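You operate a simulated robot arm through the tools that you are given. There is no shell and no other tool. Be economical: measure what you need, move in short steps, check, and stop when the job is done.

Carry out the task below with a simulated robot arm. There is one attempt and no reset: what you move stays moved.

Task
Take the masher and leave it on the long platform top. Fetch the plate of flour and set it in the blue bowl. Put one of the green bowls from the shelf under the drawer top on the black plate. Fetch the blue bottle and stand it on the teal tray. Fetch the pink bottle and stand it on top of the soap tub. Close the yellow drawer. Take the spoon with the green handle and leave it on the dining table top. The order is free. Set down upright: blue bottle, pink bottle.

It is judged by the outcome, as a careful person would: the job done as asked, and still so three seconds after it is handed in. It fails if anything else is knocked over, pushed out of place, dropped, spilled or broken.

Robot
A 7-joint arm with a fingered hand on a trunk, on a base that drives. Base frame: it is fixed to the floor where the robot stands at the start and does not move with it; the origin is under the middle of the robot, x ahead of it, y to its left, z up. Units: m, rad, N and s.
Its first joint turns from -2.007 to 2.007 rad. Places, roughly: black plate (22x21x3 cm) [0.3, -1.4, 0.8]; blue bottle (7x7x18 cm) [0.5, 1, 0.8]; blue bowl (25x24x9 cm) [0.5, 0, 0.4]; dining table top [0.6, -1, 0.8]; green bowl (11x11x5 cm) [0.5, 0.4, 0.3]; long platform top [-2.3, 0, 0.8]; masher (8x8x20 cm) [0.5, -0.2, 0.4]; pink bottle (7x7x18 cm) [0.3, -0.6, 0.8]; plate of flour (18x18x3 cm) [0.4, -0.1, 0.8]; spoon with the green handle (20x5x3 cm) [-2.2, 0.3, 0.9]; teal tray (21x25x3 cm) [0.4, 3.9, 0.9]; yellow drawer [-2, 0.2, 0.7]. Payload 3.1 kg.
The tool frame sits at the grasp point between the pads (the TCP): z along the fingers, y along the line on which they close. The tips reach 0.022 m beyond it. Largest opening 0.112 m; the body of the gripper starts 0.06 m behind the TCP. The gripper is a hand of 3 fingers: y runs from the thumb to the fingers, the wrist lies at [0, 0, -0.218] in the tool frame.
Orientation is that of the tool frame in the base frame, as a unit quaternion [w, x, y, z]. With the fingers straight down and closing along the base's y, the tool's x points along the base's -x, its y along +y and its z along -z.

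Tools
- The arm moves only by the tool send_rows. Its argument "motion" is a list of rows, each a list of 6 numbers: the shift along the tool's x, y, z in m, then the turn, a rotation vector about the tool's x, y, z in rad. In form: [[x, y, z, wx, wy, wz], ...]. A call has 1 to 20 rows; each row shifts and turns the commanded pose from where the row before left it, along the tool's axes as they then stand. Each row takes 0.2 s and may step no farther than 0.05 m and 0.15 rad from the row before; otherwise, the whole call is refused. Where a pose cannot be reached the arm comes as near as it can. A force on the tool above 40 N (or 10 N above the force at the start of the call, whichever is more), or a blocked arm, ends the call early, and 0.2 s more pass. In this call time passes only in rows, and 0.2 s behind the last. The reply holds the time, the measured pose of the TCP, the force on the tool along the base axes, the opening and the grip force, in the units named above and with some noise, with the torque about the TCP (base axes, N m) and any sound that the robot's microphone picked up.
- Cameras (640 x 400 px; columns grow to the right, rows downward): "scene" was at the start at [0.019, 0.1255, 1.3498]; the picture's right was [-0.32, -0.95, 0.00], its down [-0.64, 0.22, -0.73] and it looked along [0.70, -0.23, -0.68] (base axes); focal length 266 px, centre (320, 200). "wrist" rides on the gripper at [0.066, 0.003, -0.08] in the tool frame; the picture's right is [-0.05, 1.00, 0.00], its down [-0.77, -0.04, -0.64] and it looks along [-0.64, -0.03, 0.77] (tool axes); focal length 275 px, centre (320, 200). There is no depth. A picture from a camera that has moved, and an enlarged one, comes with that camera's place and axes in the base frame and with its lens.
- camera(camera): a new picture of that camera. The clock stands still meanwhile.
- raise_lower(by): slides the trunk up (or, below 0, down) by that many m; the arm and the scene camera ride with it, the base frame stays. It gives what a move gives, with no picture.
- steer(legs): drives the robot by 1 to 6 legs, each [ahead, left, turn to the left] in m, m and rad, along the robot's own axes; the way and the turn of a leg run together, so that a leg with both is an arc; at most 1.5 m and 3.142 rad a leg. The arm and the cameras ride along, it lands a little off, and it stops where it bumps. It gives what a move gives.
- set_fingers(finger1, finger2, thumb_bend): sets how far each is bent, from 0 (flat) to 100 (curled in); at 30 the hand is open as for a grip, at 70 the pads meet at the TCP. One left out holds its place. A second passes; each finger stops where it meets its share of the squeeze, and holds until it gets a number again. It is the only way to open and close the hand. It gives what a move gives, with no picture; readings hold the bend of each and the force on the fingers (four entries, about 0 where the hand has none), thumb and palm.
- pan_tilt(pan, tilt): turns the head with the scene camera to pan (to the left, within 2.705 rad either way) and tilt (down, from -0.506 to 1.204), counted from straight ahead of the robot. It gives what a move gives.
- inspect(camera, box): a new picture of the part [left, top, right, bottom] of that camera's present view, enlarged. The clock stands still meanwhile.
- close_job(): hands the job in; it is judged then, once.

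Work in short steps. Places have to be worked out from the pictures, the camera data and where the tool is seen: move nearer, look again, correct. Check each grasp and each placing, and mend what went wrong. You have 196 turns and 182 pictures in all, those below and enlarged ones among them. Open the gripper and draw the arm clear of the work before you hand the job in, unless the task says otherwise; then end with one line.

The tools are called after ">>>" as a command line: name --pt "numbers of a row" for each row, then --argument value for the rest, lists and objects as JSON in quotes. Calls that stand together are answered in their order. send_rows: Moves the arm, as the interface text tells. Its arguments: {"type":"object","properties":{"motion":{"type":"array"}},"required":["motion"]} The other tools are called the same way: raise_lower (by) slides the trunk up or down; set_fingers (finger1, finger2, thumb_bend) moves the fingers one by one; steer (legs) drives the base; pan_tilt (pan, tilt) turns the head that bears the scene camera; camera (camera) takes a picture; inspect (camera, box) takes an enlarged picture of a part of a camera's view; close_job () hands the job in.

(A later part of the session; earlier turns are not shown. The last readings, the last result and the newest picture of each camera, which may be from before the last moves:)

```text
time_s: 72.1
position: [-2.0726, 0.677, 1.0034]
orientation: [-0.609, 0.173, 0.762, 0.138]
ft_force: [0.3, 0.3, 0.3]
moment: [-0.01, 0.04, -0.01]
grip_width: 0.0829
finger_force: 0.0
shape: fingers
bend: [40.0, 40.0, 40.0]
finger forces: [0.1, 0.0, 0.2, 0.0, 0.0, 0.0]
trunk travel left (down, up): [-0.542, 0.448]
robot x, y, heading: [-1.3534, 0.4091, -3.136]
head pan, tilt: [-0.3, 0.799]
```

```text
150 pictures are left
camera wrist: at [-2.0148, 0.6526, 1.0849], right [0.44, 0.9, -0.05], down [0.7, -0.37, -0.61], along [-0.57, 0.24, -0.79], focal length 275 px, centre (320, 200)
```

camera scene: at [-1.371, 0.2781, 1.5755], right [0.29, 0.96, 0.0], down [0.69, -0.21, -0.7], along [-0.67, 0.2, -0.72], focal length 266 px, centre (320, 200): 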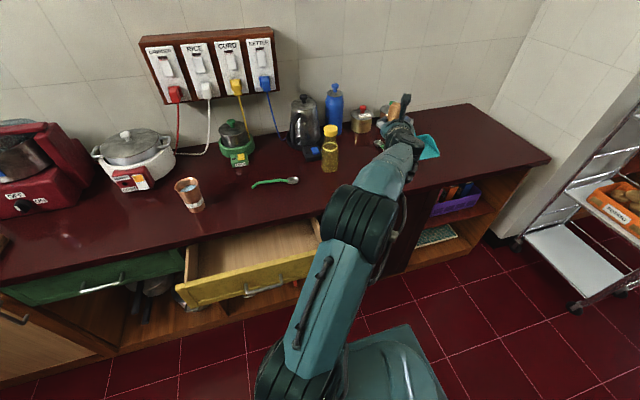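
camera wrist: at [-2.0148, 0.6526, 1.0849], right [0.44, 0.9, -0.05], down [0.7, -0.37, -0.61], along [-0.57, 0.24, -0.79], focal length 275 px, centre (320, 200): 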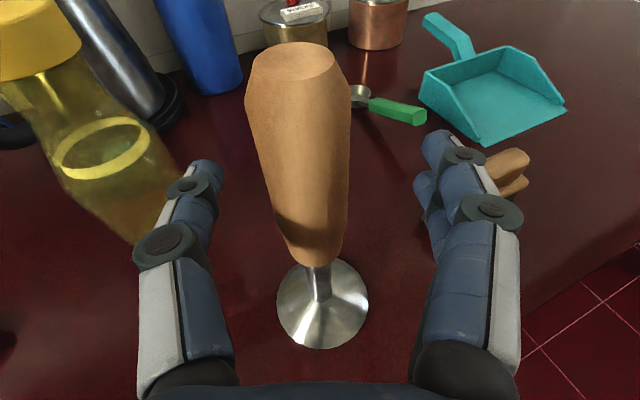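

The masher stands free. I withdraw, back off, and set up to push the yellow drawer at its middle with closed fingers.

>>> send_rows --pt "0 0 -0.04 0 0 0" --pt "0 0 -0.04 0 0 0" --pt "0 0 -0.04 0 0 0" --pt "0 0 -0.04 0 0 0"

>>> steer --legs '[[-0.28, 0, 0], [0, 0.4, 0]]'

>>> set_fingers --finger1 70 --finger2 70 --thumb_bend 70

>>> send_rows --pt "0 0 0 0.145 0 0" --pt "0 0 0 0.145 0 0" --pt "0 0 0 0.145 0 0"

>>> pan_tilt --pan 0 --tilt 0.7

>>> camera --camera "scene"

>>> camera --camera "wrist"

```text
time_s: 73.1
position: [-1.9332, 0.6107, 1.0403]
orientation: [-0.609, 0.174, 0.761, 0.138]
ft_force: [0.6, -0.5, 0.3]
moment: [0.01, 0.01, -0.01]
grip_width: 0.0832
finger_force: 0.0
shape: fingers
bend: [40.0, 40.0, 40.0]
finger forces: [0.1, 0.0, 0.0, 0.0, 0.0, 0.0]
trunk travel left (down, up): [-0.542, 0.448]
robot x, y, heading: [-1.3554, 0.4092, -3.134]
head pan, tilt: [-0.3, 0.799]
```

```text
time_s: 77.1
position: [-1.6536, 0.2122, 1.038]
orientation: [-0.61, 0.171, 0.762, 0.137]
ft_force: [-0.5, -0.4, 0.5]
moment: [-0.01, -0.01, -0.03]
grip_width: 0.0832
finger_force: 0.0
shape: fingers
bend: [40.0, 40.0, 40.0]
finger forces: [0.0, 0.1, 0.1, 0.1, 0.0, 0.0]
trunk travel left (down, up): [-0.542, 0.448]
robot x, y, heading: [-1.0712, 0.0154, -3.131]
head pan, tilt: [-0.3, 0.799]
```

```text
time_s: 78.1
position: [-1.6531, 0.2142, 1.0381]
orientation: [-0.61, 0.172, 0.762, 0.138]
ft_force: [0.4, -0.4, -0.3]
moment: [-0.02, 0.02, 0.0]
grip_width: 0.0026
finger_force: 0.0
shape: fingers
bend: [70.0, 70.0, 70.0]
finger forces: [0.0, 0.0, 0.0, 0.1, 0.1, 0.0]
trunk travel left (down, up): [-0.542, 0.448]
robot x, y, heading: [-1.072, 0.0163, -3.132]
head pan, tilt: [-0.3, 0.799]
```

```text
time_s: 78.9
position: [-1.6545, 0.2131, 1.0382]
orientation: [-0.631, 0.037, 0.774, -0.031]
ft_force: [-0.3, 0.5, 0.0]
moment: [-0.01, -0.01, -0.03]
grip_width: 0.0025
finger_force: 0.1
shape: fingers
bend: [70.0, 70.0, 70.0]
finger forces: [0.0, 0.1, 0.0, 0.0, 0.1, 0.1]
trunk travel left (down, up): [-0.542, 0.448]
robot x, y, heading: [-1.0707, 0.0144, -3.129]
head pan, tilt: [-0.3, 0.799]
```

```text
time_s: 79.7
position: [-1.6556, 0.2142, 1.0383]
orientation: [-0.632, 0.037, 0.774, -0.03]
ft_force: [-0.7, 0.0, 0.0]
moment: [0.03, 0.05, 0.02]
grip_width: 0.0026
finger_force: 0.0
shape: fingers
bend: [70.0, 70.0, 70.0]
finger forces: [0.0, 0.1, 0.0, 0.1, 0.0, 0.0]
trunk travel left (down, up): [-0.542, 0.448]
robot x, y, heading: [-1.0691, 0.0157, -3.132]
head pan, tilt: [0.0, 0.7]
```

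```text
149 pictures are left
camera scene: at [-1.0957, -0.1399, 1.4187], right [-0.01, 1.0, 0.0], down [0.64, 0.01, -0.76], along [-0.76, -0.01, -0.64], focal length 266 px, centre (320, 200)
```

scene: 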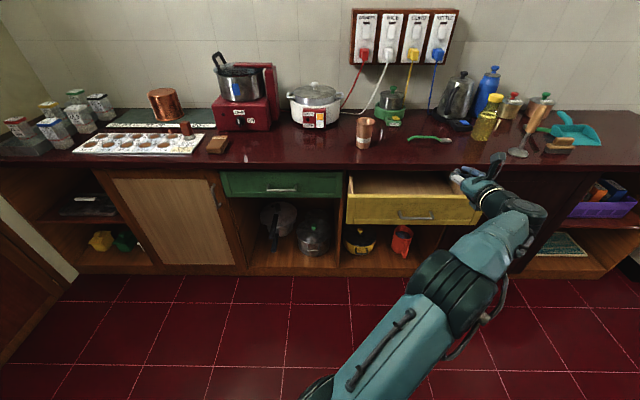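

```text
148 pictures are left
camera wrist: at [-1.5895, 0.2233, 1.1188], right [0.03, 0.99, -0.14], down [0.78, -0.11, -0.62], along [-0.63, -0.09, -0.77], focal length 275 px, centre (320, 200)
```

wrist: 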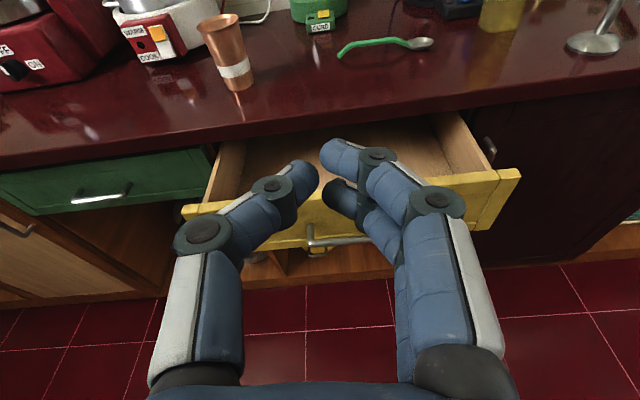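

Drawer front measured: x≈-1.86, y -0.04..0.47, top z≈0.80, handle z≈0.71. I lower to z≈0.765 and advance to contact.

>>> raise_lower --by -0.273

>>> send_rows --pt "0.006 0 0.0294 0 0 0" --pt "0.006 0 0.0294 0 0 0" --pt "0.006 0 0.0294 0 0 0" --pt "0.006 0 0.0294 0 0 0" --pt "0.006 0 0.0294 0 0 0" --pt "0.004 0 0.0196 0 0 0"

>>> camera --camera "wrist"

>>> camera --camera "scene"

```text
time_s: 82.5
position: [-1.654, 0.2147, 0.7667]
orientation: [-0.632, 0.037, 0.774, -0.03]
ft_force: [0.5, 0.4, -0.8]
moment: [-0.02, -0.01, 0.02]
grip_width: 0.0027
finger_force: 0.1
shape: fingers
bend: [70.0, 70.0, 70.0]
finger forces: [0.0, 0.0, 0.0, 0.0, 0.1, 0.1]
trunk travel left (down, up): [-0.269, 0.721]
robot x, y, heading: [-1.0753, 0.0112, -3.129]
head pan, tilt: [0.0, 0.7]
```

```text
time_s: 83.9
position: [-1.8239, 0.2161, 0.7657]
orientation: [-0.631, 0.038, 0.774, -0.03]
ft_force: [-0.8, 1.2, -0.7]
moment: [0.0, 0.03, -0.01]
grip_width: 0.0025
finger_force: 0.0
shape: fingers
bend: [70.0, 70.0, 70.0]
finger forces: [0.1, 0.0, 0.0, 0.0, 0.1, 0.1]
trunk travel left (down, up): [-0.269, 0.721]
robot x, y, heading: [-1.0721, 0.0151, -3.122]
head pan, tilt: [0.0, 0.7]
```

```text
147 pictures are left
camera wrist: at [-1.7594, 0.2266, 0.8463], right [0.03, 0.99, -0.14], down [0.78, -0.11, -0.62], along [-0.63, -0.09, -0.77], focal length 275 px, centre (320, 200)
```

wrist: 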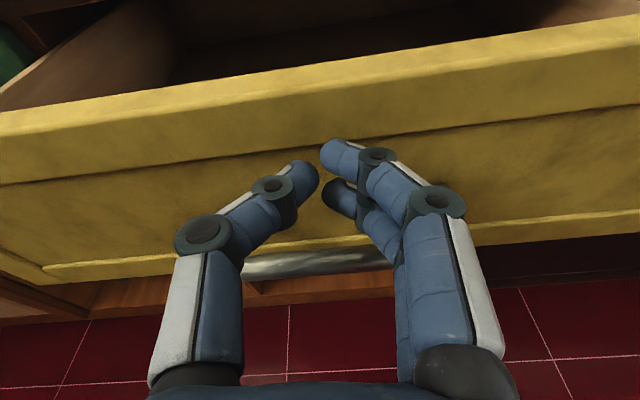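

```text
146 pictures are left
camera scene: at [-1.0957, -0.1398, 1.1457], right [-0.01, 1.0, 0.0], down [0.64, 0.01, -0.76], along [-0.76, -0.01, -0.64], focal length 266 px, centre (320, 200)
```

scene: 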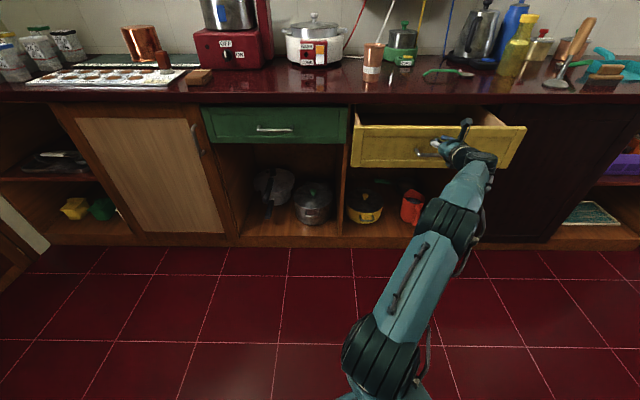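

Fingertips are about to touch above the handle, at the drawer's middle. Pushing.

>>> send_rows --pt "0.004 0 0.0196 0 0 0" --pt "0.004 0 0.0196 0 0 0" --pt "0.004 0 0.0196 0 0 0" --pt "0.004 0 0.0196 0 0 0" --pt "0.004 0 0.0196 0 0 0"

>>> camera --camera "scene"

```text
time_s: 85.1
position: [-1.9024, 0.2187, 0.7633]
orientation: [-0.632, 0.038, 0.774, -0.029]
ft_force: [0.8, 0.2, -0.5]
moment: [-0.01, 0.0, 0.0]
grip_width: 0.0021
finger_force: 0.0
shape: fingers
bend: [70.0, 70.0, 70.0]
finger forces: [0.0, 0.0, 0.0, 0.1, 0.0, 0.1]
out of reach, approached as far as the arm can: row 5
trunk travel left (down, up): [-0.269, 0.721]
robot x, y, heading: [-1.0732, 0.0129, -3.131]
head pan, tilt: [0.0, 0.7]
```

```text
145 pictures are left
camera scene: at [-1.0958, -0.1397, 1.1457], right [-0.01, 1.0, 0.0], down [0.64, 0.01, -0.76], along [-0.76, -0.01, -0.64], focal length 266 px, centre (320, 200)
```

scene: 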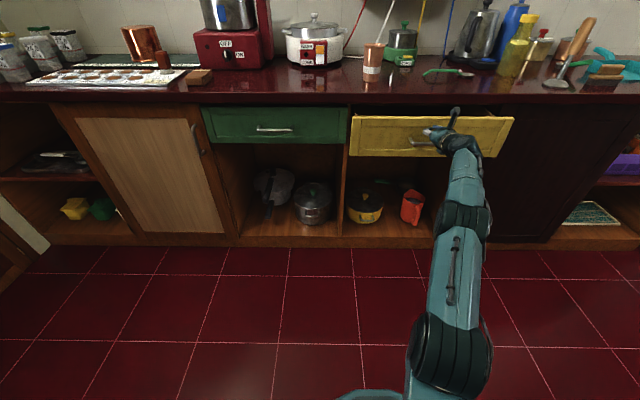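

The drawer slides easily but the arm is at full reach; I push on by driving forward in a small step.

>>> steer --legs '[[0.05, 0, 0]]'

>>> camera --camera "scene"

```text
time_s: 86.0
position: [-1.953, 0.2163, 0.7635]
orientation: [-0.632, 0.036, 0.774, -0.031]
ft_force: [0.2, 0.3, 0.1]
moment: [0.02, 0.01, 0.03]
grip_width: 0.0018
finger_force: 0.0
shape: fingers
bend: [70.0, 70.0, 70.0]
finger forces: [0.0, 0.0, 0.1, 0.0, 0.1, 0.0]
trunk travel left (down, up): [-0.269, 0.721]
robot x, y, heading: [-1.123, 0.0161, -3.126]
head pan, tilt: [0.0, 0.7]
```

```text
144 pictures are left
camera scene: at [-1.1455, -0.1405, 1.1457], right [-0.01, 1.0, 0.0], down [0.64, 0.01, -0.76], along [-0.76, -0.01, -0.64], focal length 266 px, centre (320, 200)
```

scene: 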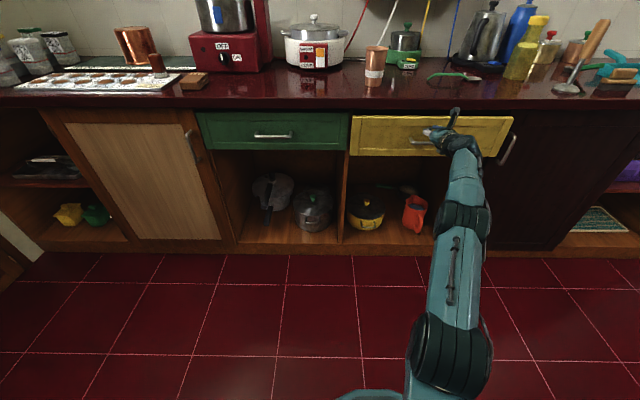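

Nearly flush. I check enlarged.

>>> inspect --camera "scene" --box '[190, 90, 530, 170]'

>>> camera --camera "wrist"

```text
1.88 times, centred on (360, 130) of scene
camera zoom: at [-1.1455, -0.1405, 1.1457], right [-0.01, 1.0, 0.0], down [0.64, 0.01, -0.76], along [-0.76, -0.01, -0.64], focal length 501 px, centre (245, 332)
```

zoom: 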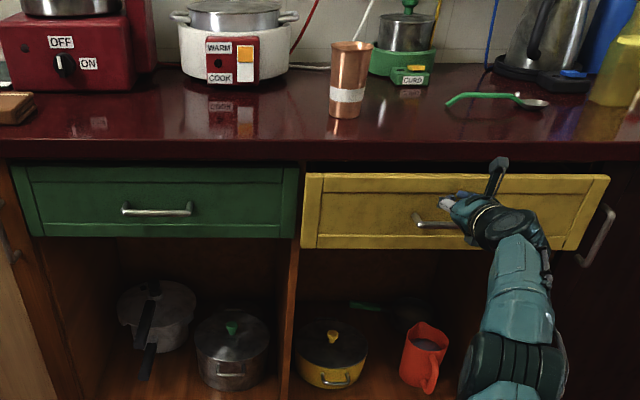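

```text
142 pictures are left
camera wrist: at [-1.8882, 0.2263, 0.844], right [0.03, 0.99, -0.14], down [0.78, -0.11, -0.62], along [-0.63, -0.09, -0.77], focal length 275 px, centre (320, 200)
```

wrist: 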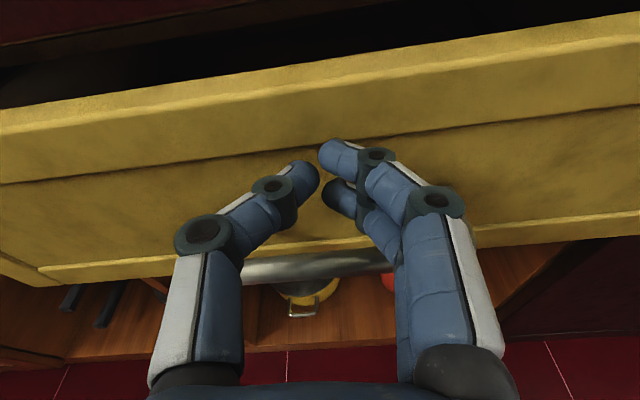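

About 4–5 cm remain. I drive on.

>>> steer --legs '[[0.035, 0, 0]]'

>>> inspect --camera "scene" --box '[190, 90, 530, 170]'

```text
time_s: 86.8
position: [-1.9869, 0.2156, 0.763]
orientation: [-0.631, 0.036, 0.774, -0.031]
ft_force: [-0.1, -0.3, 0.2]
moment: [-0.01, -0.02, 0.01]
grip_width: 0.0018
finger_force: 0.2
shape: fingers
bend: [70.0, 70.0, 70.0]
finger forces: [0.0, 0.0, 0.0, 0.0, 0.1, 0.1]
trunk travel left (down, up): [-0.269, 0.721]
robot x, y, heading: [-1.1574, 0.0135, -3.133]
head pan, tilt: [0.0, 0.7]
```

```text
1.88 times, centred on (360, 130) of scene
camera zoom: at [-1.1803, -0.141, 1.1457], right [-0.01, 1.0, 0.0], down [0.64, 0.01, -0.76], along [-0.76, -0.01, -0.64], focal length 501 px, centre (245, 332)
```

zoom: 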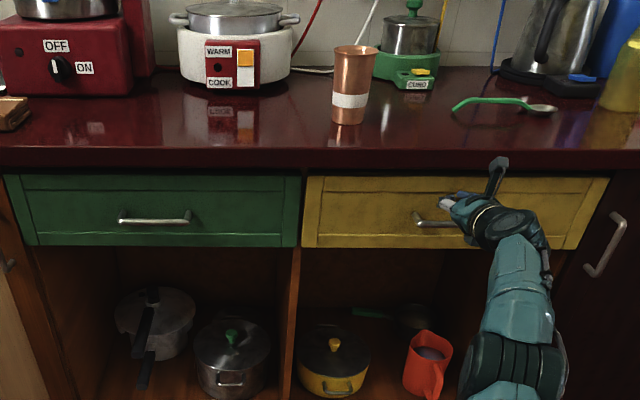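

About 1 cm left; a last small push.

>>> steer --legs '[[0.015, 0, 0]]'

>>> inspect --camera "scene" --box '[190, 90, 530, 170]'

>>> camera --camera "wrist"

```text
time_s: 87.8
position: [-1.9986, 0.2187, 0.7646]
orientation: [-0.63, 0.037, 0.775, -0.03]
ft_force: [16.1, -3.4, 0.1]
moment: [-0.03, 0.05, 0.14]
grip_width: 0.0
finger_force: 8.9
shape: fingers
bend: [72.0, 70.0, 71.0]
finger forces: [5.6, 0.1, 0.1, 0.0, 11.2, 0.0]
trunk travel left (down, up): [-0.269, 0.721]
robot x, y, heading: [-1.1688, 0.009, -3.127]
head pan, tilt: [0.0, 0.7]
stopped in leg 1: the force on the tool passed its limit (the readings are from after the stop); the commanded pose is now the measured one
```

```text
1.88 times, centred on (360, 130) of scene
camera zoom: at [-1.1916, -0.1419, 1.1457], right [-0.01, 1.0, 0.0], down [0.64, 0.01, -0.77], along [-0.77, -0.01, -0.64], focal length 501 px, centre (245, 332)
```

zoom: 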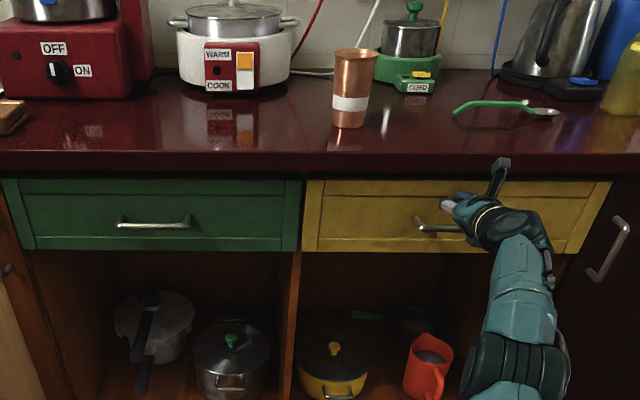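

```text
139 pictures are left
camera wrist: at [-1.9339, 0.2288, 0.8446], right [0.03, 0.99, -0.14], down [0.78, -0.11, -0.62], along [-0.63, -0.09, -0.77], focal length 275 px, centre (320, 200)
```

wrist: 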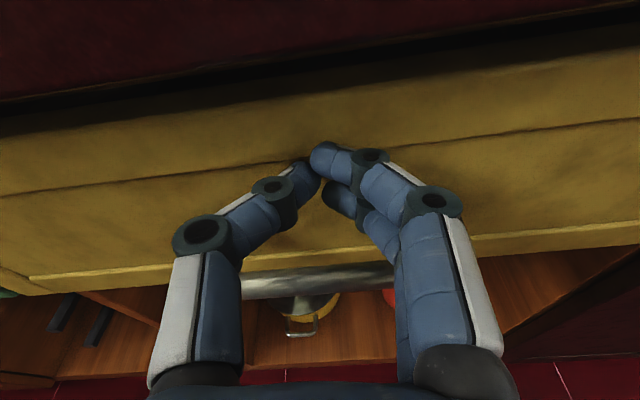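

The drawer is shut flush (it met 16 N at its stop). I back off, retract the arm and raise it, then turn the tool down with the fingers closing fore-and-aft for the spoon.

>>> steer --legs '[[-0.35, 0, 0]]'

>>> raise_lower --by 0.35

>>> send_rows --pt "-0.008 0 -0.0392 0 0 0" --pt "-0.008 0 -0.0392 0 0 0" --pt "-0.008 0 -0.0392 0 0 0" --pt "-0.008 0 -0.0392 0 0 0" --pt "-0.008 0 -0.0392 0 0 0" --pt "-0.008 0 -0.0392 0 0 0" --pt "-0.008 0 -0.0392 0 0 0" --pt "-0.008 0 -0.0392 0 0 0" --pt "-0.008 0 -0.0392 0 0 0"

>>> send_rows --pt "0 0 0 0 -0.15 0" --pt "0 0 0 0 -0.15 0" --pt "0 0 0 0 -0.15 0" --pt "0 0 0 0 -0.15 0" --pt "0 0 0 0 -0.15 0" --pt "0 0 0 0 -0.15 0" --pt "0 0 0 0 -0.15 0" --pt "0 0 0 0 -0.15 0" --pt "0 0 0 0 -0.15 0" --pt "0 0 0 0 0 -0.15" --pt "0 0 0 0 0 -0.15" --pt "0 0 0 0 0 -0.15" --pt "0 0 0 0 0 -0.15" --pt "0 0 0 0 0 -0.15" --pt "0 0 0 0 0 -0.15" --pt "0 0 0 0 0 -0.15" --pt "0 0 0 0 0 -0.15" --pt "0 0 0 0 0 -0.15" --pt "0 0 0 0 0 -0.15"

>>> set_fingers --finger1 45 --finger2 45 --thumb_bend 45

>>> camera --camera "scene"

```text
time_s: 90.0
position: [-1.653, 0.2171, 0.7616]
orientation: [-0.629, 0.034, 0.776, -0.032]
ft_force: [-0.7, 1.2, 0.0]
moment: [0.02, -0.01, -0.03]
grip_width: 0.0021
finger_force: 0.0
shape: fingers
bend: [70.0, 70.0, 70.0]
finger forces: [0.1, 0.1, 0.1, 0.1, 0.1, 0.0]
trunk travel left (down, up): [-0.269, 0.721]
robot x, y, heading: [-0.8242, 0.0201, -3.115]
head pan, tilt: [0.0, 0.7]
```

```text
time_s: 93.4
position: [-1.6534, 0.2178, 1.1121]
orientation: [-0.629, 0.034, 0.776, -0.033]
ft_force: [0.6, 0.0, 1.0]
moment: [-0.02, 0.0, -0.02]
grip_width: 0.0021
finger_force: 0.1
shape: fingers
bend: [70.0, 70.0, 70.0]
finger forces: [0.0, 0.0, 0.0, 0.1, 0.0, 0.0]
trunk travel left (down, up): [-0.619, 0.371]
robot x, y, heading: [-0.8255, 0.0174, -3.123]
head pan, tilt: [0.0, 0.7]
```

```text
time_s: 95.4
position: [-1.294, 0.2147, 1.1139]
orientation: [-0.63, 0.034, 0.776, -0.033]
ft_force: [0.1, 0.4, 0.0]
moment: [-0.02, -0.02, -0.02]
grip_width: 0.0023
finger_force: 0.1
shape: fingers
bend: [70.0, 70.0, 70.0]
finger forces: [0.1, 0.0, 0.0, 0.0, 0.1, 0.0]
trunk travel left (down, up): [-0.619, 0.371]
robot x, y, heading: [-0.827, 0.018, -3.121]
head pan, tilt: [0.0, 0.7]
```

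```text
time_s: 99.4
position: [-1.293, 0.214, 1.1143]
orientation: [-0.036, -0.678, 0.734, -0.031]
ft_force: [-1.2, -0.1, 0.0]
moment: [0.01, 0.02, 0.04]
grip_width: 0.0024
finger_force: 0.1
shape: fingers
bend: [70.0, 70.0, 70.0]
finger forces: [0.0, 0.0, 0.1, 0.0, 0.0, 0.0]
trunk travel left (down, up): [-0.619, 0.371]
robot x, y, heading: [-0.8288, 0.022, -3.118]
head pan, tilt: [0.0, 0.7]
```

```text
time_s: 100.4
position: [-1.2939, 0.2133, 1.1146]
orientation: [-0.037, -0.676, 0.735, -0.03]
ft_force: [-0.2, -0.2, -1.0]
moment: [0.0, 0.03, 0.03]
grip_width: 0.0687
finger_force: 0.1
shape: fingers
bend: [45.0, 45.0, 45.0]
finger forces: [0.0, 0.0, 0.0, 0.0, 0.0, 0.0]
trunk travel left (down, up): [-0.619, 0.371]
robot x, y, heading: [-0.824, 0.0161, -3.117]
head pan, tilt: [0.0, 0.7]
```

```text
138 pictures are left
camera scene: at [-0.8452, -0.1356, 1.4957], right [-0.02, 1.0, 0.0], down [0.64, 0.01, -0.76], along [-0.76, -0.02, -0.64], focal length 266 px, centre (320, 200)
```

scene: 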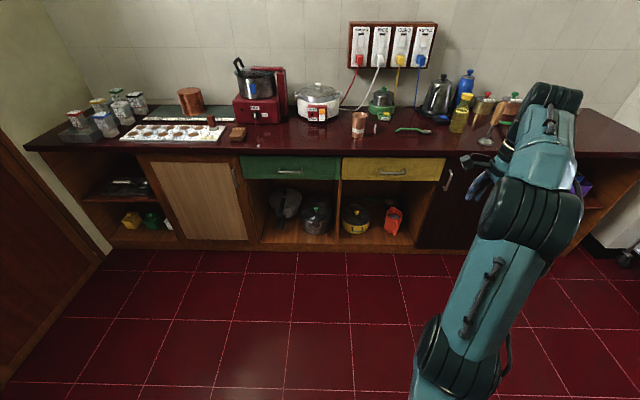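

Tool is down. I straighten a small tilt and drive toward the spoon, stopping short to look.

>>> send_rows --pt "0 0 0 0 -0.094 0"

>>> steer --legs '[[0.78, -0.1, 0]]'

>>> camera --camera "wrist"

>>> camera --camera "scene"

```text
time_s: 100.8
position: [-1.2947, 0.2113, 1.1137]
orientation: [-0.002, -0.677, 0.736, 0.003]
ft_force: [0.7, 0.1, -0.3]
moment: [0.01, 0.05, -0.01]
grip_width: 0.0688
finger_force: 0.1
shape: fingers
bend: [45.0, 45.0, 45.0]
finger forces: [0.0, 0.0, 0.0, 0.0, 0.0, 0.0]
trunk travel left (down, up): [-0.619, 0.371]
robot x, y, heading: [-0.8265, 0.0197, -3.116]
head pan, tilt: [0.0, 0.7]
```

```text
time_s: 105.1
position: [-2.0951, 0.2891, 1.1135]
orientation: [-0.002, -0.681, 0.732, 0.002]
ft_force: [0.2, -0.6, -0.1]
moment: [0.02, -0.01, -0.01]
grip_width: 0.0691
finger_force: 0.1
shape: fingers
bend: [45.0, 45.0, 45.0]
finger forces: [0.1, 0.0, 0.0, 0.0, 0.0, 0.1]
trunk travel left (down, up): [-0.619, 0.371]
robot x, y, heading: [-1.6192, 0.0946, -3.112]
head pan, tilt: [0.0, 0.7]
```

```text
137 pictures are left
camera wrist: at [-2.1037, 0.2227, 1.194], right [-0.99, 0.12, 0.01], down [0.1, 0.77, 0.64], along [0.07, 0.63, -0.77], focal length 275 px, centre (320, 200)
```

wrist: 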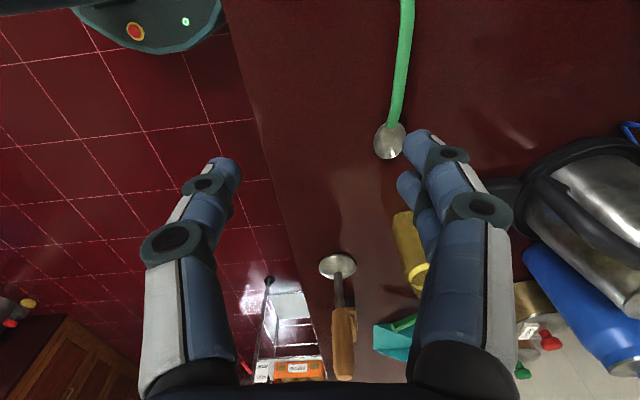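

```text
136 pictures are left
camera scene: at [-1.642, -0.0568, 1.4957], right [-0.03, 1.0, 0.0], down [0.64, 0.02, -0.76], along [-0.76, -0.02, -0.64], focal length 266 px, centre (320, 200)
```

scene: 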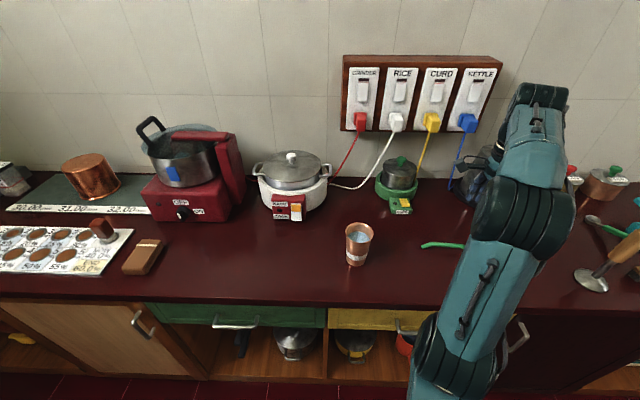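

Spoon handle runs along y at x≈-2.188, y 0.25–0.40. I move in 6.5 cm with the base then position the TCP over (−2.188, 0.315).

>>> steer --legs '[[0.065, 0, 0]]'

>>> raise_lower --by -0.15

>>> camera --camera "wrist"

```text
time_s: 106.1
position: [-2.1619, 0.2859, 1.1126]
orientation: [-0.002, -0.681, 0.732, 0.001]
ft_force: [-0.2, 0.1, -0.4]
moment: [-0.01, 0.02, 0.02]
grip_width: 0.0687
finger_force: 0.0
shape: fingers
bend: [45.0, 45.0, 45.0]
finger forces: [0.1, 0.0, 0.0, 0.1, 0.0, 0.1]
trunk travel left (down, up): [-0.619, 0.371]
robot x, y, heading: [-1.6878, 0.0966, -3.111]
head pan, tilt: [0.0, 0.7]
```

```text
time_s: 107.9
position: [-2.16, 0.2846, 0.9636]
orientation: [-0.002, -0.681, 0.732, 0.002]
ft_force: [-1.0, -0.2, 0.1]
moment: [-0.01, 0.0, 0.01]
grip_width: 0.0689
finger_force: 0.1
shape: fingers
bend: [45.0, 45.0, 45.0]
finger forces: [0.1, 0.0, 0.0, 0.0, 0.0, 0.0]
trunk travel left (down, up): [-0.469, 0.521]
robot x, y, heading: [-1.6905, 0.0921, -3.106]
head pan, tilt: [0.0, 0.7]
```

```text
135 pictures are left
camera wrist: at [-2.1691, 0.2209, 1.0442], right [-0.99, 0.12, 0.01], down [0.1, 0.77, 0.64], along [0.07, 0.63, -0.77], focal length 275 px, centre (320, 200)
```

wrist: 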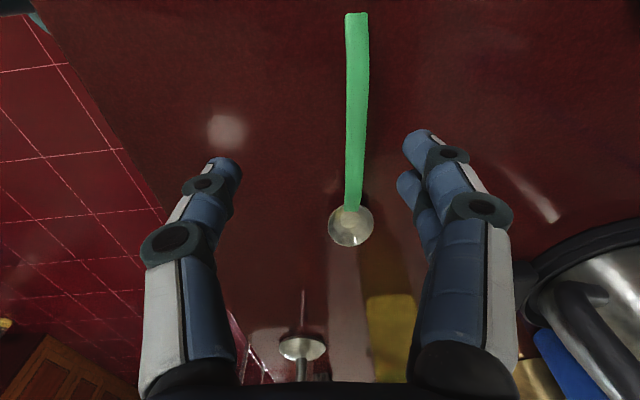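

Centering over the handle and descending.

>>> send_rows --pt "-0.012 0.0125 0.02 0 0 0" --pt "-0.012 0.0125 0.02 0 0 0" --pt "0 0 0.02 0 0 0" --pt "0 0 0.012 0 0 0" --pt "0 0 0.008 0 0 0"

>>> camera --camera "wrist"

```text
time_s: 109.1
position: [-2.1851, 0.3117, 0.8832]
orientation: [-0.002, -0.681, 0.732, 0.002]
ft_force: [-0.3, -0.5, -0.6]
moment: [0.01, -0.01, -0.03]
grip_width: 0.0689
finger_force: 0.0
shape: fingers
bend: [45.0, 45.0, 45.0]
finger forces: [0.0, 0.1, 0.0, 0.1, 0.0, 0.1]
trunk travel left (down, up): [-0.469, 0.521]
robot x, y, heading: [-1.6897, 0.0946, -3.117]
head pan, tilt: [0.0, 0.7]
```

```text
134 pictures are left
camera wrist: at [-2.1936, 0.2465, 0.9634], right [-0.99, 0.12, 0.01], down [0.1, 0.77, 0.64], along [0.07, 0.63, -0.77], focal length 275 px, centre (320, 200)
```

wrist: 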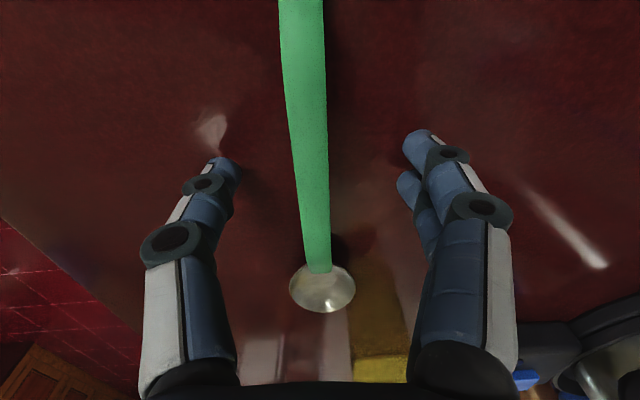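

The handle lies between the fingers. Closing and lifting a little.

>>> set_fingers --finger1 75 --finger2 75 --thumb_bend 75

>>> send_rows --pt "0 0 -0.03 0 0 0" --pt "0 0 -0.04 0 0 0" --pt "0 0 -0.04 0 0 0"

>>> camera --camera "wrist"

```text
time_s: 110.1
position: [-2.1849, 0.312, 0.883]
orientation: [-0.002, -0.68, 0.733, 0.002]
ft_force: [0.3, -0.8, 0.0]
moment: [-0.02, -0.04, 0.0]
grip_width: 0.0002
finger_force: 0.0
shape: fingers
bend: [74.0, 74.0, 73.0]
finger forces: [0.1, 0.0, 0.1, 0.1, 0.0, 0.0]
trunk travel left (down, up): [-0.469, 0.521]
robot x, y, heading: [-1.6857, 0.0935, -3.111]
head pan, tilt: [0.0, 0.7]
```

```text
time_s: 110.9
position: [-2.1773, 0.3032, 0.9871]
orientation: [-0.002, -0.68, 0.733, 0.002]
ft_force: [-0.5, -0.2, 0.9]
moment: [0.03, 0.0, 0.02]
grip_width: 0.0001
finger_force: 0.2
shape: fingers
bend: [74.0, 74.0, 73.0]
finger forces: [0.1, 0.0, 0.1, 0.1, 0.0, 0.0]
out of reach, approached as far as the arm can: row 3
trunk travel left (down, up): [-0.469, 0.521]
robot x, y, heading: [-1.6811, 0.093, -3.108]
head pan, tilt: [0.0, 0.7]
```

```text
133 pictures are left
camera wrist: at [-2.1866, 0.2382, 1.0684], right [-0.99, 0.12, 0.0], down [0.1, 0.77, 0.64], along [0.07, 0.63, -0.77], focal length 275 px, centre (320, 200)
```

wrist: 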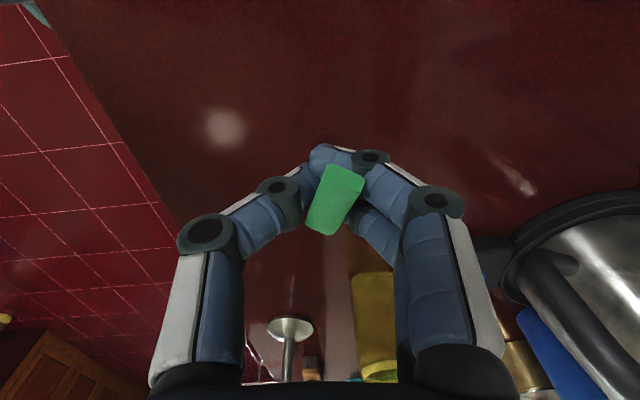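

The fingers closed under the arched handle (no grip force) and the spoon is riding on them. I check before setting it back down.

>>> inspect --camera "scene" --box '[360, 130, 600, 300]'

>>> inspect --camera "wrist" --box '[220, 120, 440, 320]'

```text
2.35 times, centred on (480, 215) of scene
camera zoom: at [-1.7068, -0.0594, 1.3456], right [-0.03, 1.0, 0.0], down [0.64, 0.02, -0.77], along [-0.76, -0.02, -0.64], focal length 626 px, centre (-56, 165)
```

zoom: 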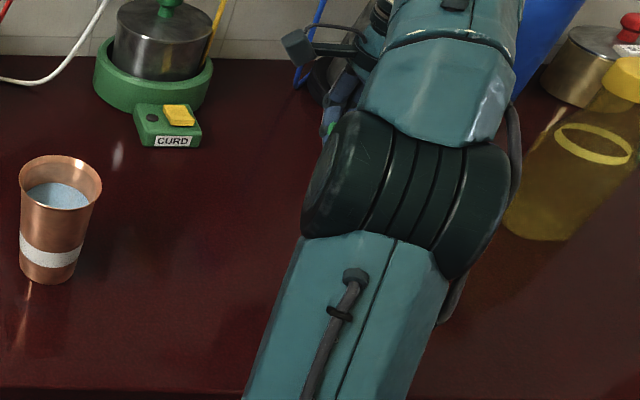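

```text
2.00 times, centred on (330, 220) of wrist
camera zoom: at [-2.1866, 0.2382, 1.0684], right [-0.99, 0.12, 0.0], down [0.1, 0.77, 0.64], along [0.07, 0.63, -0.77], focal length 551 px, centre (300, 160)
```

zoom: 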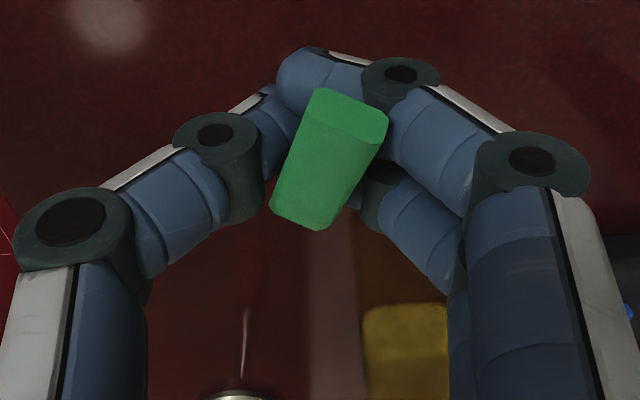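

The handle was low enough that the curled tips scooped under it; the spoon is now inside the closed fingers with its bowl end low. I squeeze further to see whether it gets firmly held.

>>> set_fingers --finger1 90 --finger2 90 --thumb_bend 90

>>> inspect --camera "wrist" --box '[180, 80, 480, 320]'

```text
time_s: 111.9
position: [-2.1787, 0.3037, 0.9885]
orientation: [-0.002, -0.681, 0.732, 0.001]
ft_force: [-1.2, -0.1, 0.8]
moment: [0.01, 0.0, -0.01]
grip_width: 0.0021
finger_force: 0.0
shape: fingers
bend: [86.0, 86.0, 86.0]
finger forces: [0.1, 0.0, 0.1, 0.0, 0.0, 0.1]
trunk travel left (down, up): [-0.469, 0.521]
robot x, y, heading: [-1.6848, 0.0947, -3.109]
head pan, tilt: [0.0, 0.7]
```

```text
1.67 times, centred on (330, 200) of wrist
camera zoom: at [-2.1873, 0.2388, 1.0681], right [-0.99, 0.12, 0.01], down [0.1, 0.77, 0.64], along [0.07, 0.63, -0.77], focal length 459 px, centre (303, 200)
```

zoom: 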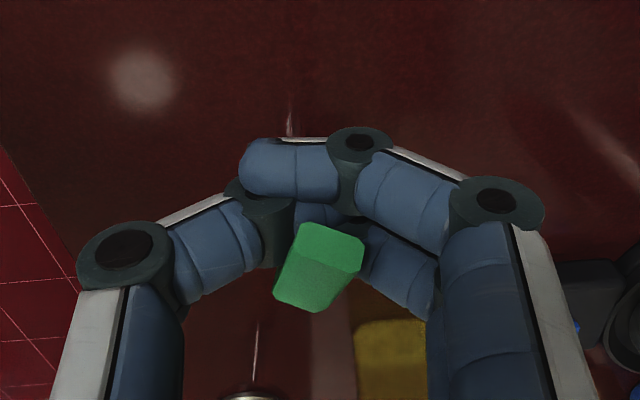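

Not gripped, just hanging. I lower it back to the counter, open, and look again.

>>> set_fingers --finger1 74 --finger2 74 --thumb_bend 74

>>> send_rows --pt "0 0 0.025 0 0 0" --pt "0 0 0.025 0 0 0" --pt "0 0 0.025 0 0 0" --pt "0 0 0.025 0 0 0"

>>> camera --camera "wrist"

```text
time_s: 112.9
position: [-2.1783, 0.305, 0.9874]
orientation: [-0.002, -0.681, 0.732, 0.002]
ft_force: [0.1, -0.6, 0.1]
moment: [0.03, -0.01, 0.01]
grip_width: 0.0002
finger_force: 0.2
shape: fingers
bend: [76.0, 76.0, 75.0]
finger forces: [0.1, 0.0, 0.1, 0.0, 0.2, 0.0]
trunk travel left (down, up): [-0.469, 0.521]
robot x, y, heading: [-1.6869, 0.0954, -3.113]
head pan, tilt: [0.0, 0.7]
```

```text
time_s: 113.9
position: [-2.1774, 0.3048, 0.8839]
orientation: [-0.002, -0.681, 0.733, 0.002]
ft_force: [0.2, -0.3, -0.6]
moment: [0.0, 0.03, -0.01]
grip_width: 0.0001
finger_force: 0.0
shape: fingers
bend: [76.0, 76.0, 75.0]
finger forces: [0.0, 0.0, 0.0, 0.0, 0.1, 0.1]
trunk travel left (down, up): [-0.469, 0.521]
robot x, y, heading: [-1.6878, 0.0951, -3.114]
head pan, tilt: [0.0, 0.7]
```

```text
129 pictures are left
camera wrist: at [-2.1872, 0.2399, 0.9635], right [-0.99, 0.12, 0.01], down [0.1, 0.77, 0.64], along [0.07, 0.63, -0.77], focal length 275 px, centre (320, 200)
```

wrist: 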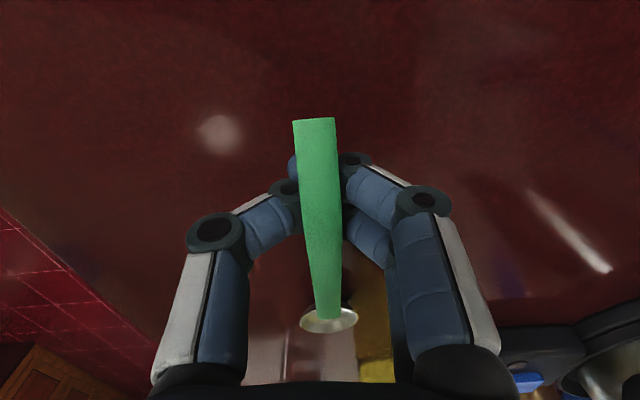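

The spoon is back nearly flat on the closed fingertips close to the counter. I open gently in two steps, then look from two heights to measure the handle's true height.

>>> set_fingers --finger1 60 --finger2 60 --thumb_bend 60

>>> set_fingers --finger1 45 --finger2 45 --thumb_bend 45

>>> camera --camera "wrist"

>>> send_rows --pt "0 0 -0.03 0 0 0" --pt "0 0 -0.03 0 0 0"

>>> camera --camera "wrist"

```text
time_s: 114.9
position: [-2.1779, 0.3051, 0.884]
orientation: [-0.001, -0.681, 0.733, 0.002]
ft_force: [-0.3, 0.3, 0.2]
moment: [-0.02, 0.02, 0.02]
grip_width: 0.0265
finger_force: 0.1
shape: fingers
bend: [60.0, 60.0, 60.0]
finger forces: [0.1, 0.0, 0.0, 0.1, 0.0, 0.1]
trunk travel left (down, up): [-0.469, 0.521]
robot x, y, heading: [-1.6861, 0.0947, -3.108]
head pan, tilt: [0.0, 0.7]
```

```text
time_s: 115.9
position: [-2.1778, 0.3054, 0.8839]
orientation: [-0.002, -0.681, 0.732, 0.002]
ft_force: [-0.7, -0.8, 0.5]
moment: [0.04, 0.0, -0.01]
grip_width: 0.0688
finger_force: 0.1
shape: fingers
bend: [45.0, 45.0, 45.0]
finger forces: [0.0, 0.1, 0.0, 0.0, 0.0, 0.1]
trunk travel left (down, up): [-0.469, 0.521]
robot x, y, heading: [-1.6836, 0.0971, -3.111]
head pan, tilt: [0.0, 0.7]
```

```text
128 pictures are left
camera wrist: at [-2.1872, 0.2399, 0.9638], right [-0.99, 0.12, 0.01], down [0.1, 0.77, 0.64], along [0.07, 0.63, -0.77], focal length 275 px, centre (320, 200)
```

wrist: 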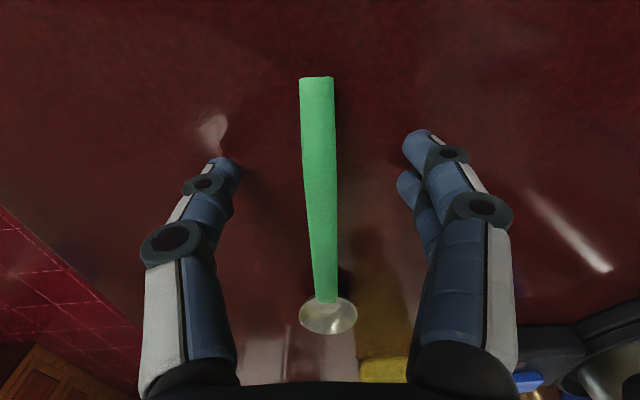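

```text
time_s: 116.5
position: [-2.1762, 0.3059, 0.9422]
orientation: [-0.001, -0.681, 0.732, 0.002]
ft_force: [0.1, -0.3, 0.0]
moment: [-0.05, -0.02, 0.01]
grip_width: 0.0689
finger_force: 0.0
shape: fingers
bend: [45.0, 45.0, 45.0]
finger forces: [0.0, 0.0, 0.1, 0.0, 0.0, 0.0]
trunk travel left (down, up): [-0.469, 0.521]
robot x, y, heading: [-1.6885, 0.0929, -3.11]
head pan, tilt: [0.0, 0.7]
```

```text
127 pictures are left
camera wrist: at [-2.1856, 0.2405, 1.0227], right [-0.99, 0.12, 0.01], down [0.1, 0.77, 0.64], along [0.07, 0.63, -0.77], focal length 275 px, centre (320, 200)
```

wrist: 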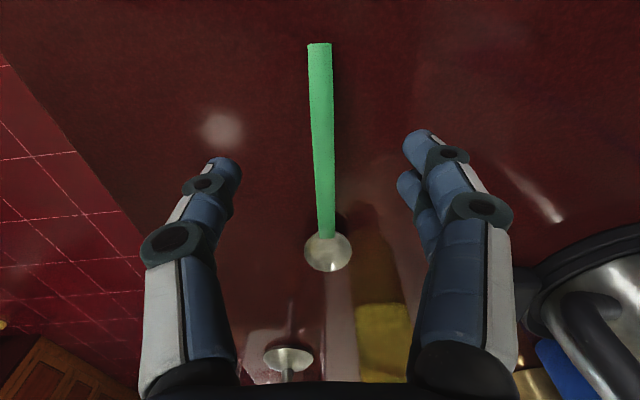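

The handle is low (centre ≈0.86, 12 mm wide). I pre-close to a narrow gap, go lower until the tips touch the counter, and close there.

>>> set_fingers --finger1 58 --finger2 58 --thumb_bend 58

>>> send_rows --pt "-0.022 0 0.025 0 0 0" --pt "0 0 0.025 0 0 0" --pt "0 0 0.01 0 0 0" --pt "0 0 0.004 0 0 0" --pt "0 0 0.004 0 0 0" --pt "0 0 0.004 0 0 0" --pt "0 0 0.004 0 0 0"

>>> camera --camera "wrist"

```text
time_s: 117.5
position: [-2.1765, 0.306, 0.9427]
orientation: [-0.001, -0.681, 0.733, 0.002]
ft_force: [0.5, 0.0, 0.9]
moment: [0.0, 0.01, -0.01]
grip_width: 0.0361
finger_force: 0.0
shape: fingers
bend: [57.0, 57.0, 57.0]
finger forces: [0.1, 0.1, 0.1, 0.0, 0.0, 0.0]
trunk travel left (down, up): [-0.469, 0.521]
robot x, y, heading: [-1.6893, 0.094, -3.113]
head pan, tilt: [0.0, 0.7]
```

```text
time_s: 119.0
position: [-2.1739, 0.329, 0.8771]
orientation: [-0.004, -0.681, 0.732, 0.01]
ft_force: [0.7, -1.3, 29.5]
moment: [-0.13, -0.87, -0.02]
grip_width: 0.0348
finger_force: 14.9
shape: fingers
bend: [57.0, 57.0, 60.0]
finger forces: [0.2, 0.0, 0.1, 0.1, 29.5, 0.0]
trunk travel left (down, up): [-0.469, 0.521]
robot x, y, heading: [-1.6878, 0.0923, -3.111]
head pan, tilt: [0.0, 0.7]
stopped in row 7: the force on the tool passed its limit (the readings are from after the stop); the commanded pose is now the measured one
```

```text
126 pictures are left
camera wrist: at [-2.1819, 0.2624, 0.9566], right [-0.99, 0.12, 0.02], down [0.1, 0.76, 0.64], along [0.06, 0.64, -0.77], focal length 275 px, centre (320, 200)
```

wrist: 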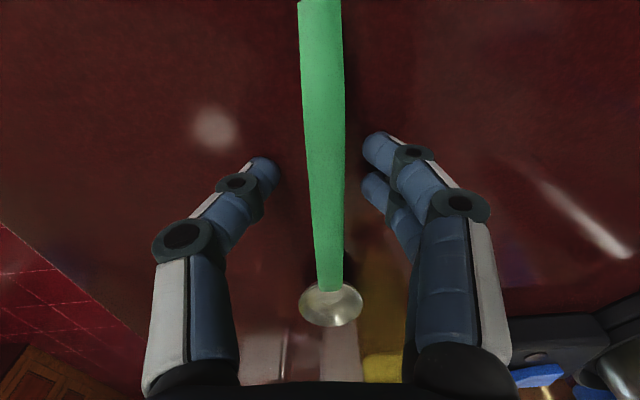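

Thumb tip touched the counter. I relieve 2 mm and close.

>>> send_rows --pt "0 0 -0.002 0 0 0"

>>> set_fingers --finger1 80 --finger2 80 --thumb_bend 80

>>> camera --camera "wrist"

```text
time_s: 119.4
position: [-2.1743, 0.3281, 0.8765]
orientation: [-0.003, -0.681, 0.733, 0.009]
ft_force: [0.5, -1.3, 21.5]
moment: [-0.12, -0.53, -0.05]
grip_width: 0.0343
finger_force: 11.1
shape: fingers
bend: [57.0, 57.0, 59.0]
finger forces: [1.0, 0.0, 0.1, 0.0, 20.7, 0.1]
trunk travel left (down, up): [-0.469, 0.521]
robot x, y, heading: [-1.6897, 0.0986, -3.11]
head pan, tilt: [0.0, 0.7]
```

```text
time_s: 120.4
position: [-2.1744, 0.33, 0.875]
orientation: [-0.003, -0.681, 0.732, 0.008]
ft_force: [-0.6, -0.3, -0.2]
moment: [0.02, -0.05, -0.02]
grip_width: 0.0
finger_force: 0.0
shape: fingers
bend: [77.0, 77.0, 77.0]
finger forces: [0.0, 0.0, 0.0, 0.0, 0.1, 0.0]
trunk travel left (down, up): [-0.469, 0.521]
robot x, y, heading: [-1.6856, 0.0959, -3.11]
head pan, tilt: [0.0, 0.7]
```

```text
125 pictures are left
camera wrist: at [-2.1836, 0.2642, 0.9552], right [-0.99, 0.12, 0.01], down [0.1, 0.76, 0.64], along [0.07, 0.64, -0.77], focal length 275 px, centre (320, 200)
```

wrist: 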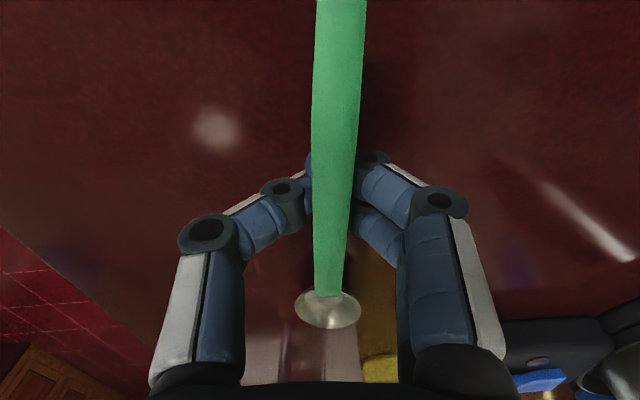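

The tips again passed below the handle, so it stands higher than I judged. I open, rise 16 mm and close there.

>>> set_fingers --finger1 56 --finger2 56 --thumb_bend 56

>>> send_rows --pt "0 0 -0.016 0 0 0"

>>> set_fingers --finger1 78 --finger2 78 --thumb_bend 78

>>> camera --camera "wrist"

```text
time_s: 121.4
position: [-2.1738, 0.329, 0.8769]
orientation: [-0.004, -0.681, 0.732, 0.009]
ft_force: [-3.5, 1.9, 18.2]
moment: [-0.01, 0.16, 0.02]
grip_width: 0.0297
finger_force: 9.2
shape: fingers
bend: [57.0, 56.0, 60.0]
finger forces: [5.0, 3.9, 0.0, 0.0, 9.5, 0.0]
trunk travel left (down, up): [-0.469, 0.521]
robot x, y, heading: [-1.6854, 0.0975, -3.107]
head pan, tilt: [0.0, 0.7]
```

```text
time_s: 121.8
position: [-2.173, 0.3284, 0.8909]
orientation: [-0.002, -0.681, 0.732, 0.005]
ft_force: [-0.3, -0.3, -0.5]
moment: [0.02, 0.02, -0.01]
grip_width: 0.0375
finger_force: 0.1
shape: fingers
bend: [56.0, 56.0, 56.0]
finger forces: [0.0, 0.0, 0.1, 0.1, 0.0, 0.0]
trunk travel left (down, up): [-0.469, 0.521]
robot x, y, heading: [-1.6895, 0.0946, -3.113]
head pan, tilt: [0.0, 0.7]
```

```text
time_s: 122.8
position: [-2.1744, 0.3279, 0.8931]
orientation: [-0.002, -0.681, 0.732, 0.007]
ft_force: [0.6, 0.0, -0.2]
moment: [0.0, -0.01, -0.01]
grip_width: 0.0087
finger_force: 15.3
shape: fingers
bend: [74.0, 74.0, 68.0]
finger forces: [7.7, 7.5, 0.1, 0.0, 15.4, 0.0]
trunk travel left (down, up): [-0.469, 0.521]
robot x, y, heading: [-1.6876, 0.096, -3.107]
head pan, tilt: [0.0, 0.7]
```

```text
124 pictures are left
camera wrist: at [-2.1825, 0.2633, 0.971], right [-0.99, 0.12, 0.01], down [0.1, 0.76, 0.64], along [0.07, 0.64, -0.77], focal length 275 px, centre (320, 200)
```

wrist: 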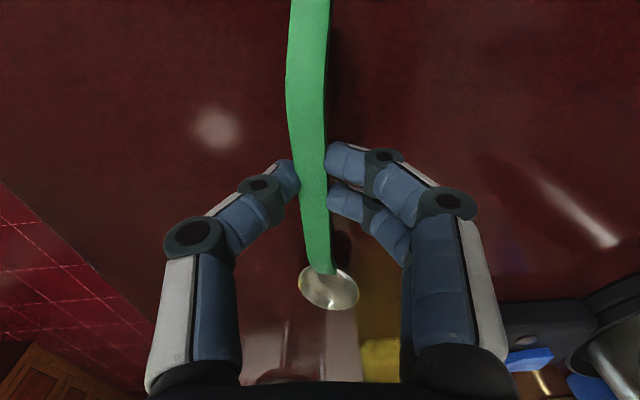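

Gripped firmly now (15 N, 9 mm). Lifting with the trunk and checking.

>>> raise_lower --by 0.2

>>> camera --camera "wrist"

```text
time_s: 125.0
position: [-2.175, 0.329, 1.0911]
orientation: [-0.003, -0.68, 0.733, 0.007]
ft_force: [0.6, 0.3, -1.7]
moment: [-0.02, 0.04, 0.03]
grip_width: 0.0088
finger_force: 15.7
shape: fingers
bend: [75.0, 74.0, 68.0]
finger forces: [8.1, 7.3, 0.0, 0.1, 15.5, 0.0]
trunk travel left (down, up): [-0.669, 0.321]
robot x, y, heading: [-1.688, 0.0923, -3.112]
head pan, tilt: [0.0, 0.7]
```

```text
123 pictures are left
camera wrist: at [-2.1826, 0.2633, 1.1709], right [-0.99, 0.12, 0.01], down [0.1, 0.76, 0.64], along [0.07, 0.64, -0.77], focal length 275 px, centre (320, 200)
```

wrist: 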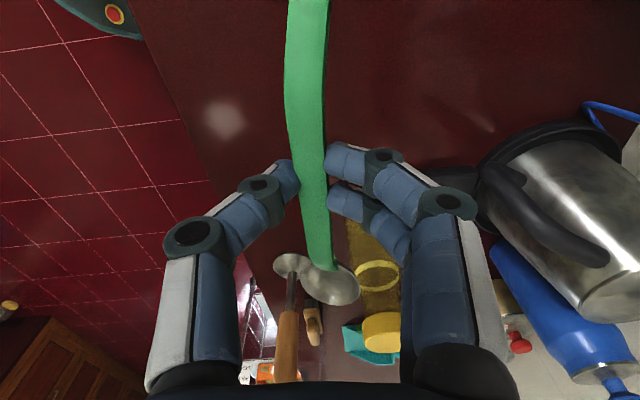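

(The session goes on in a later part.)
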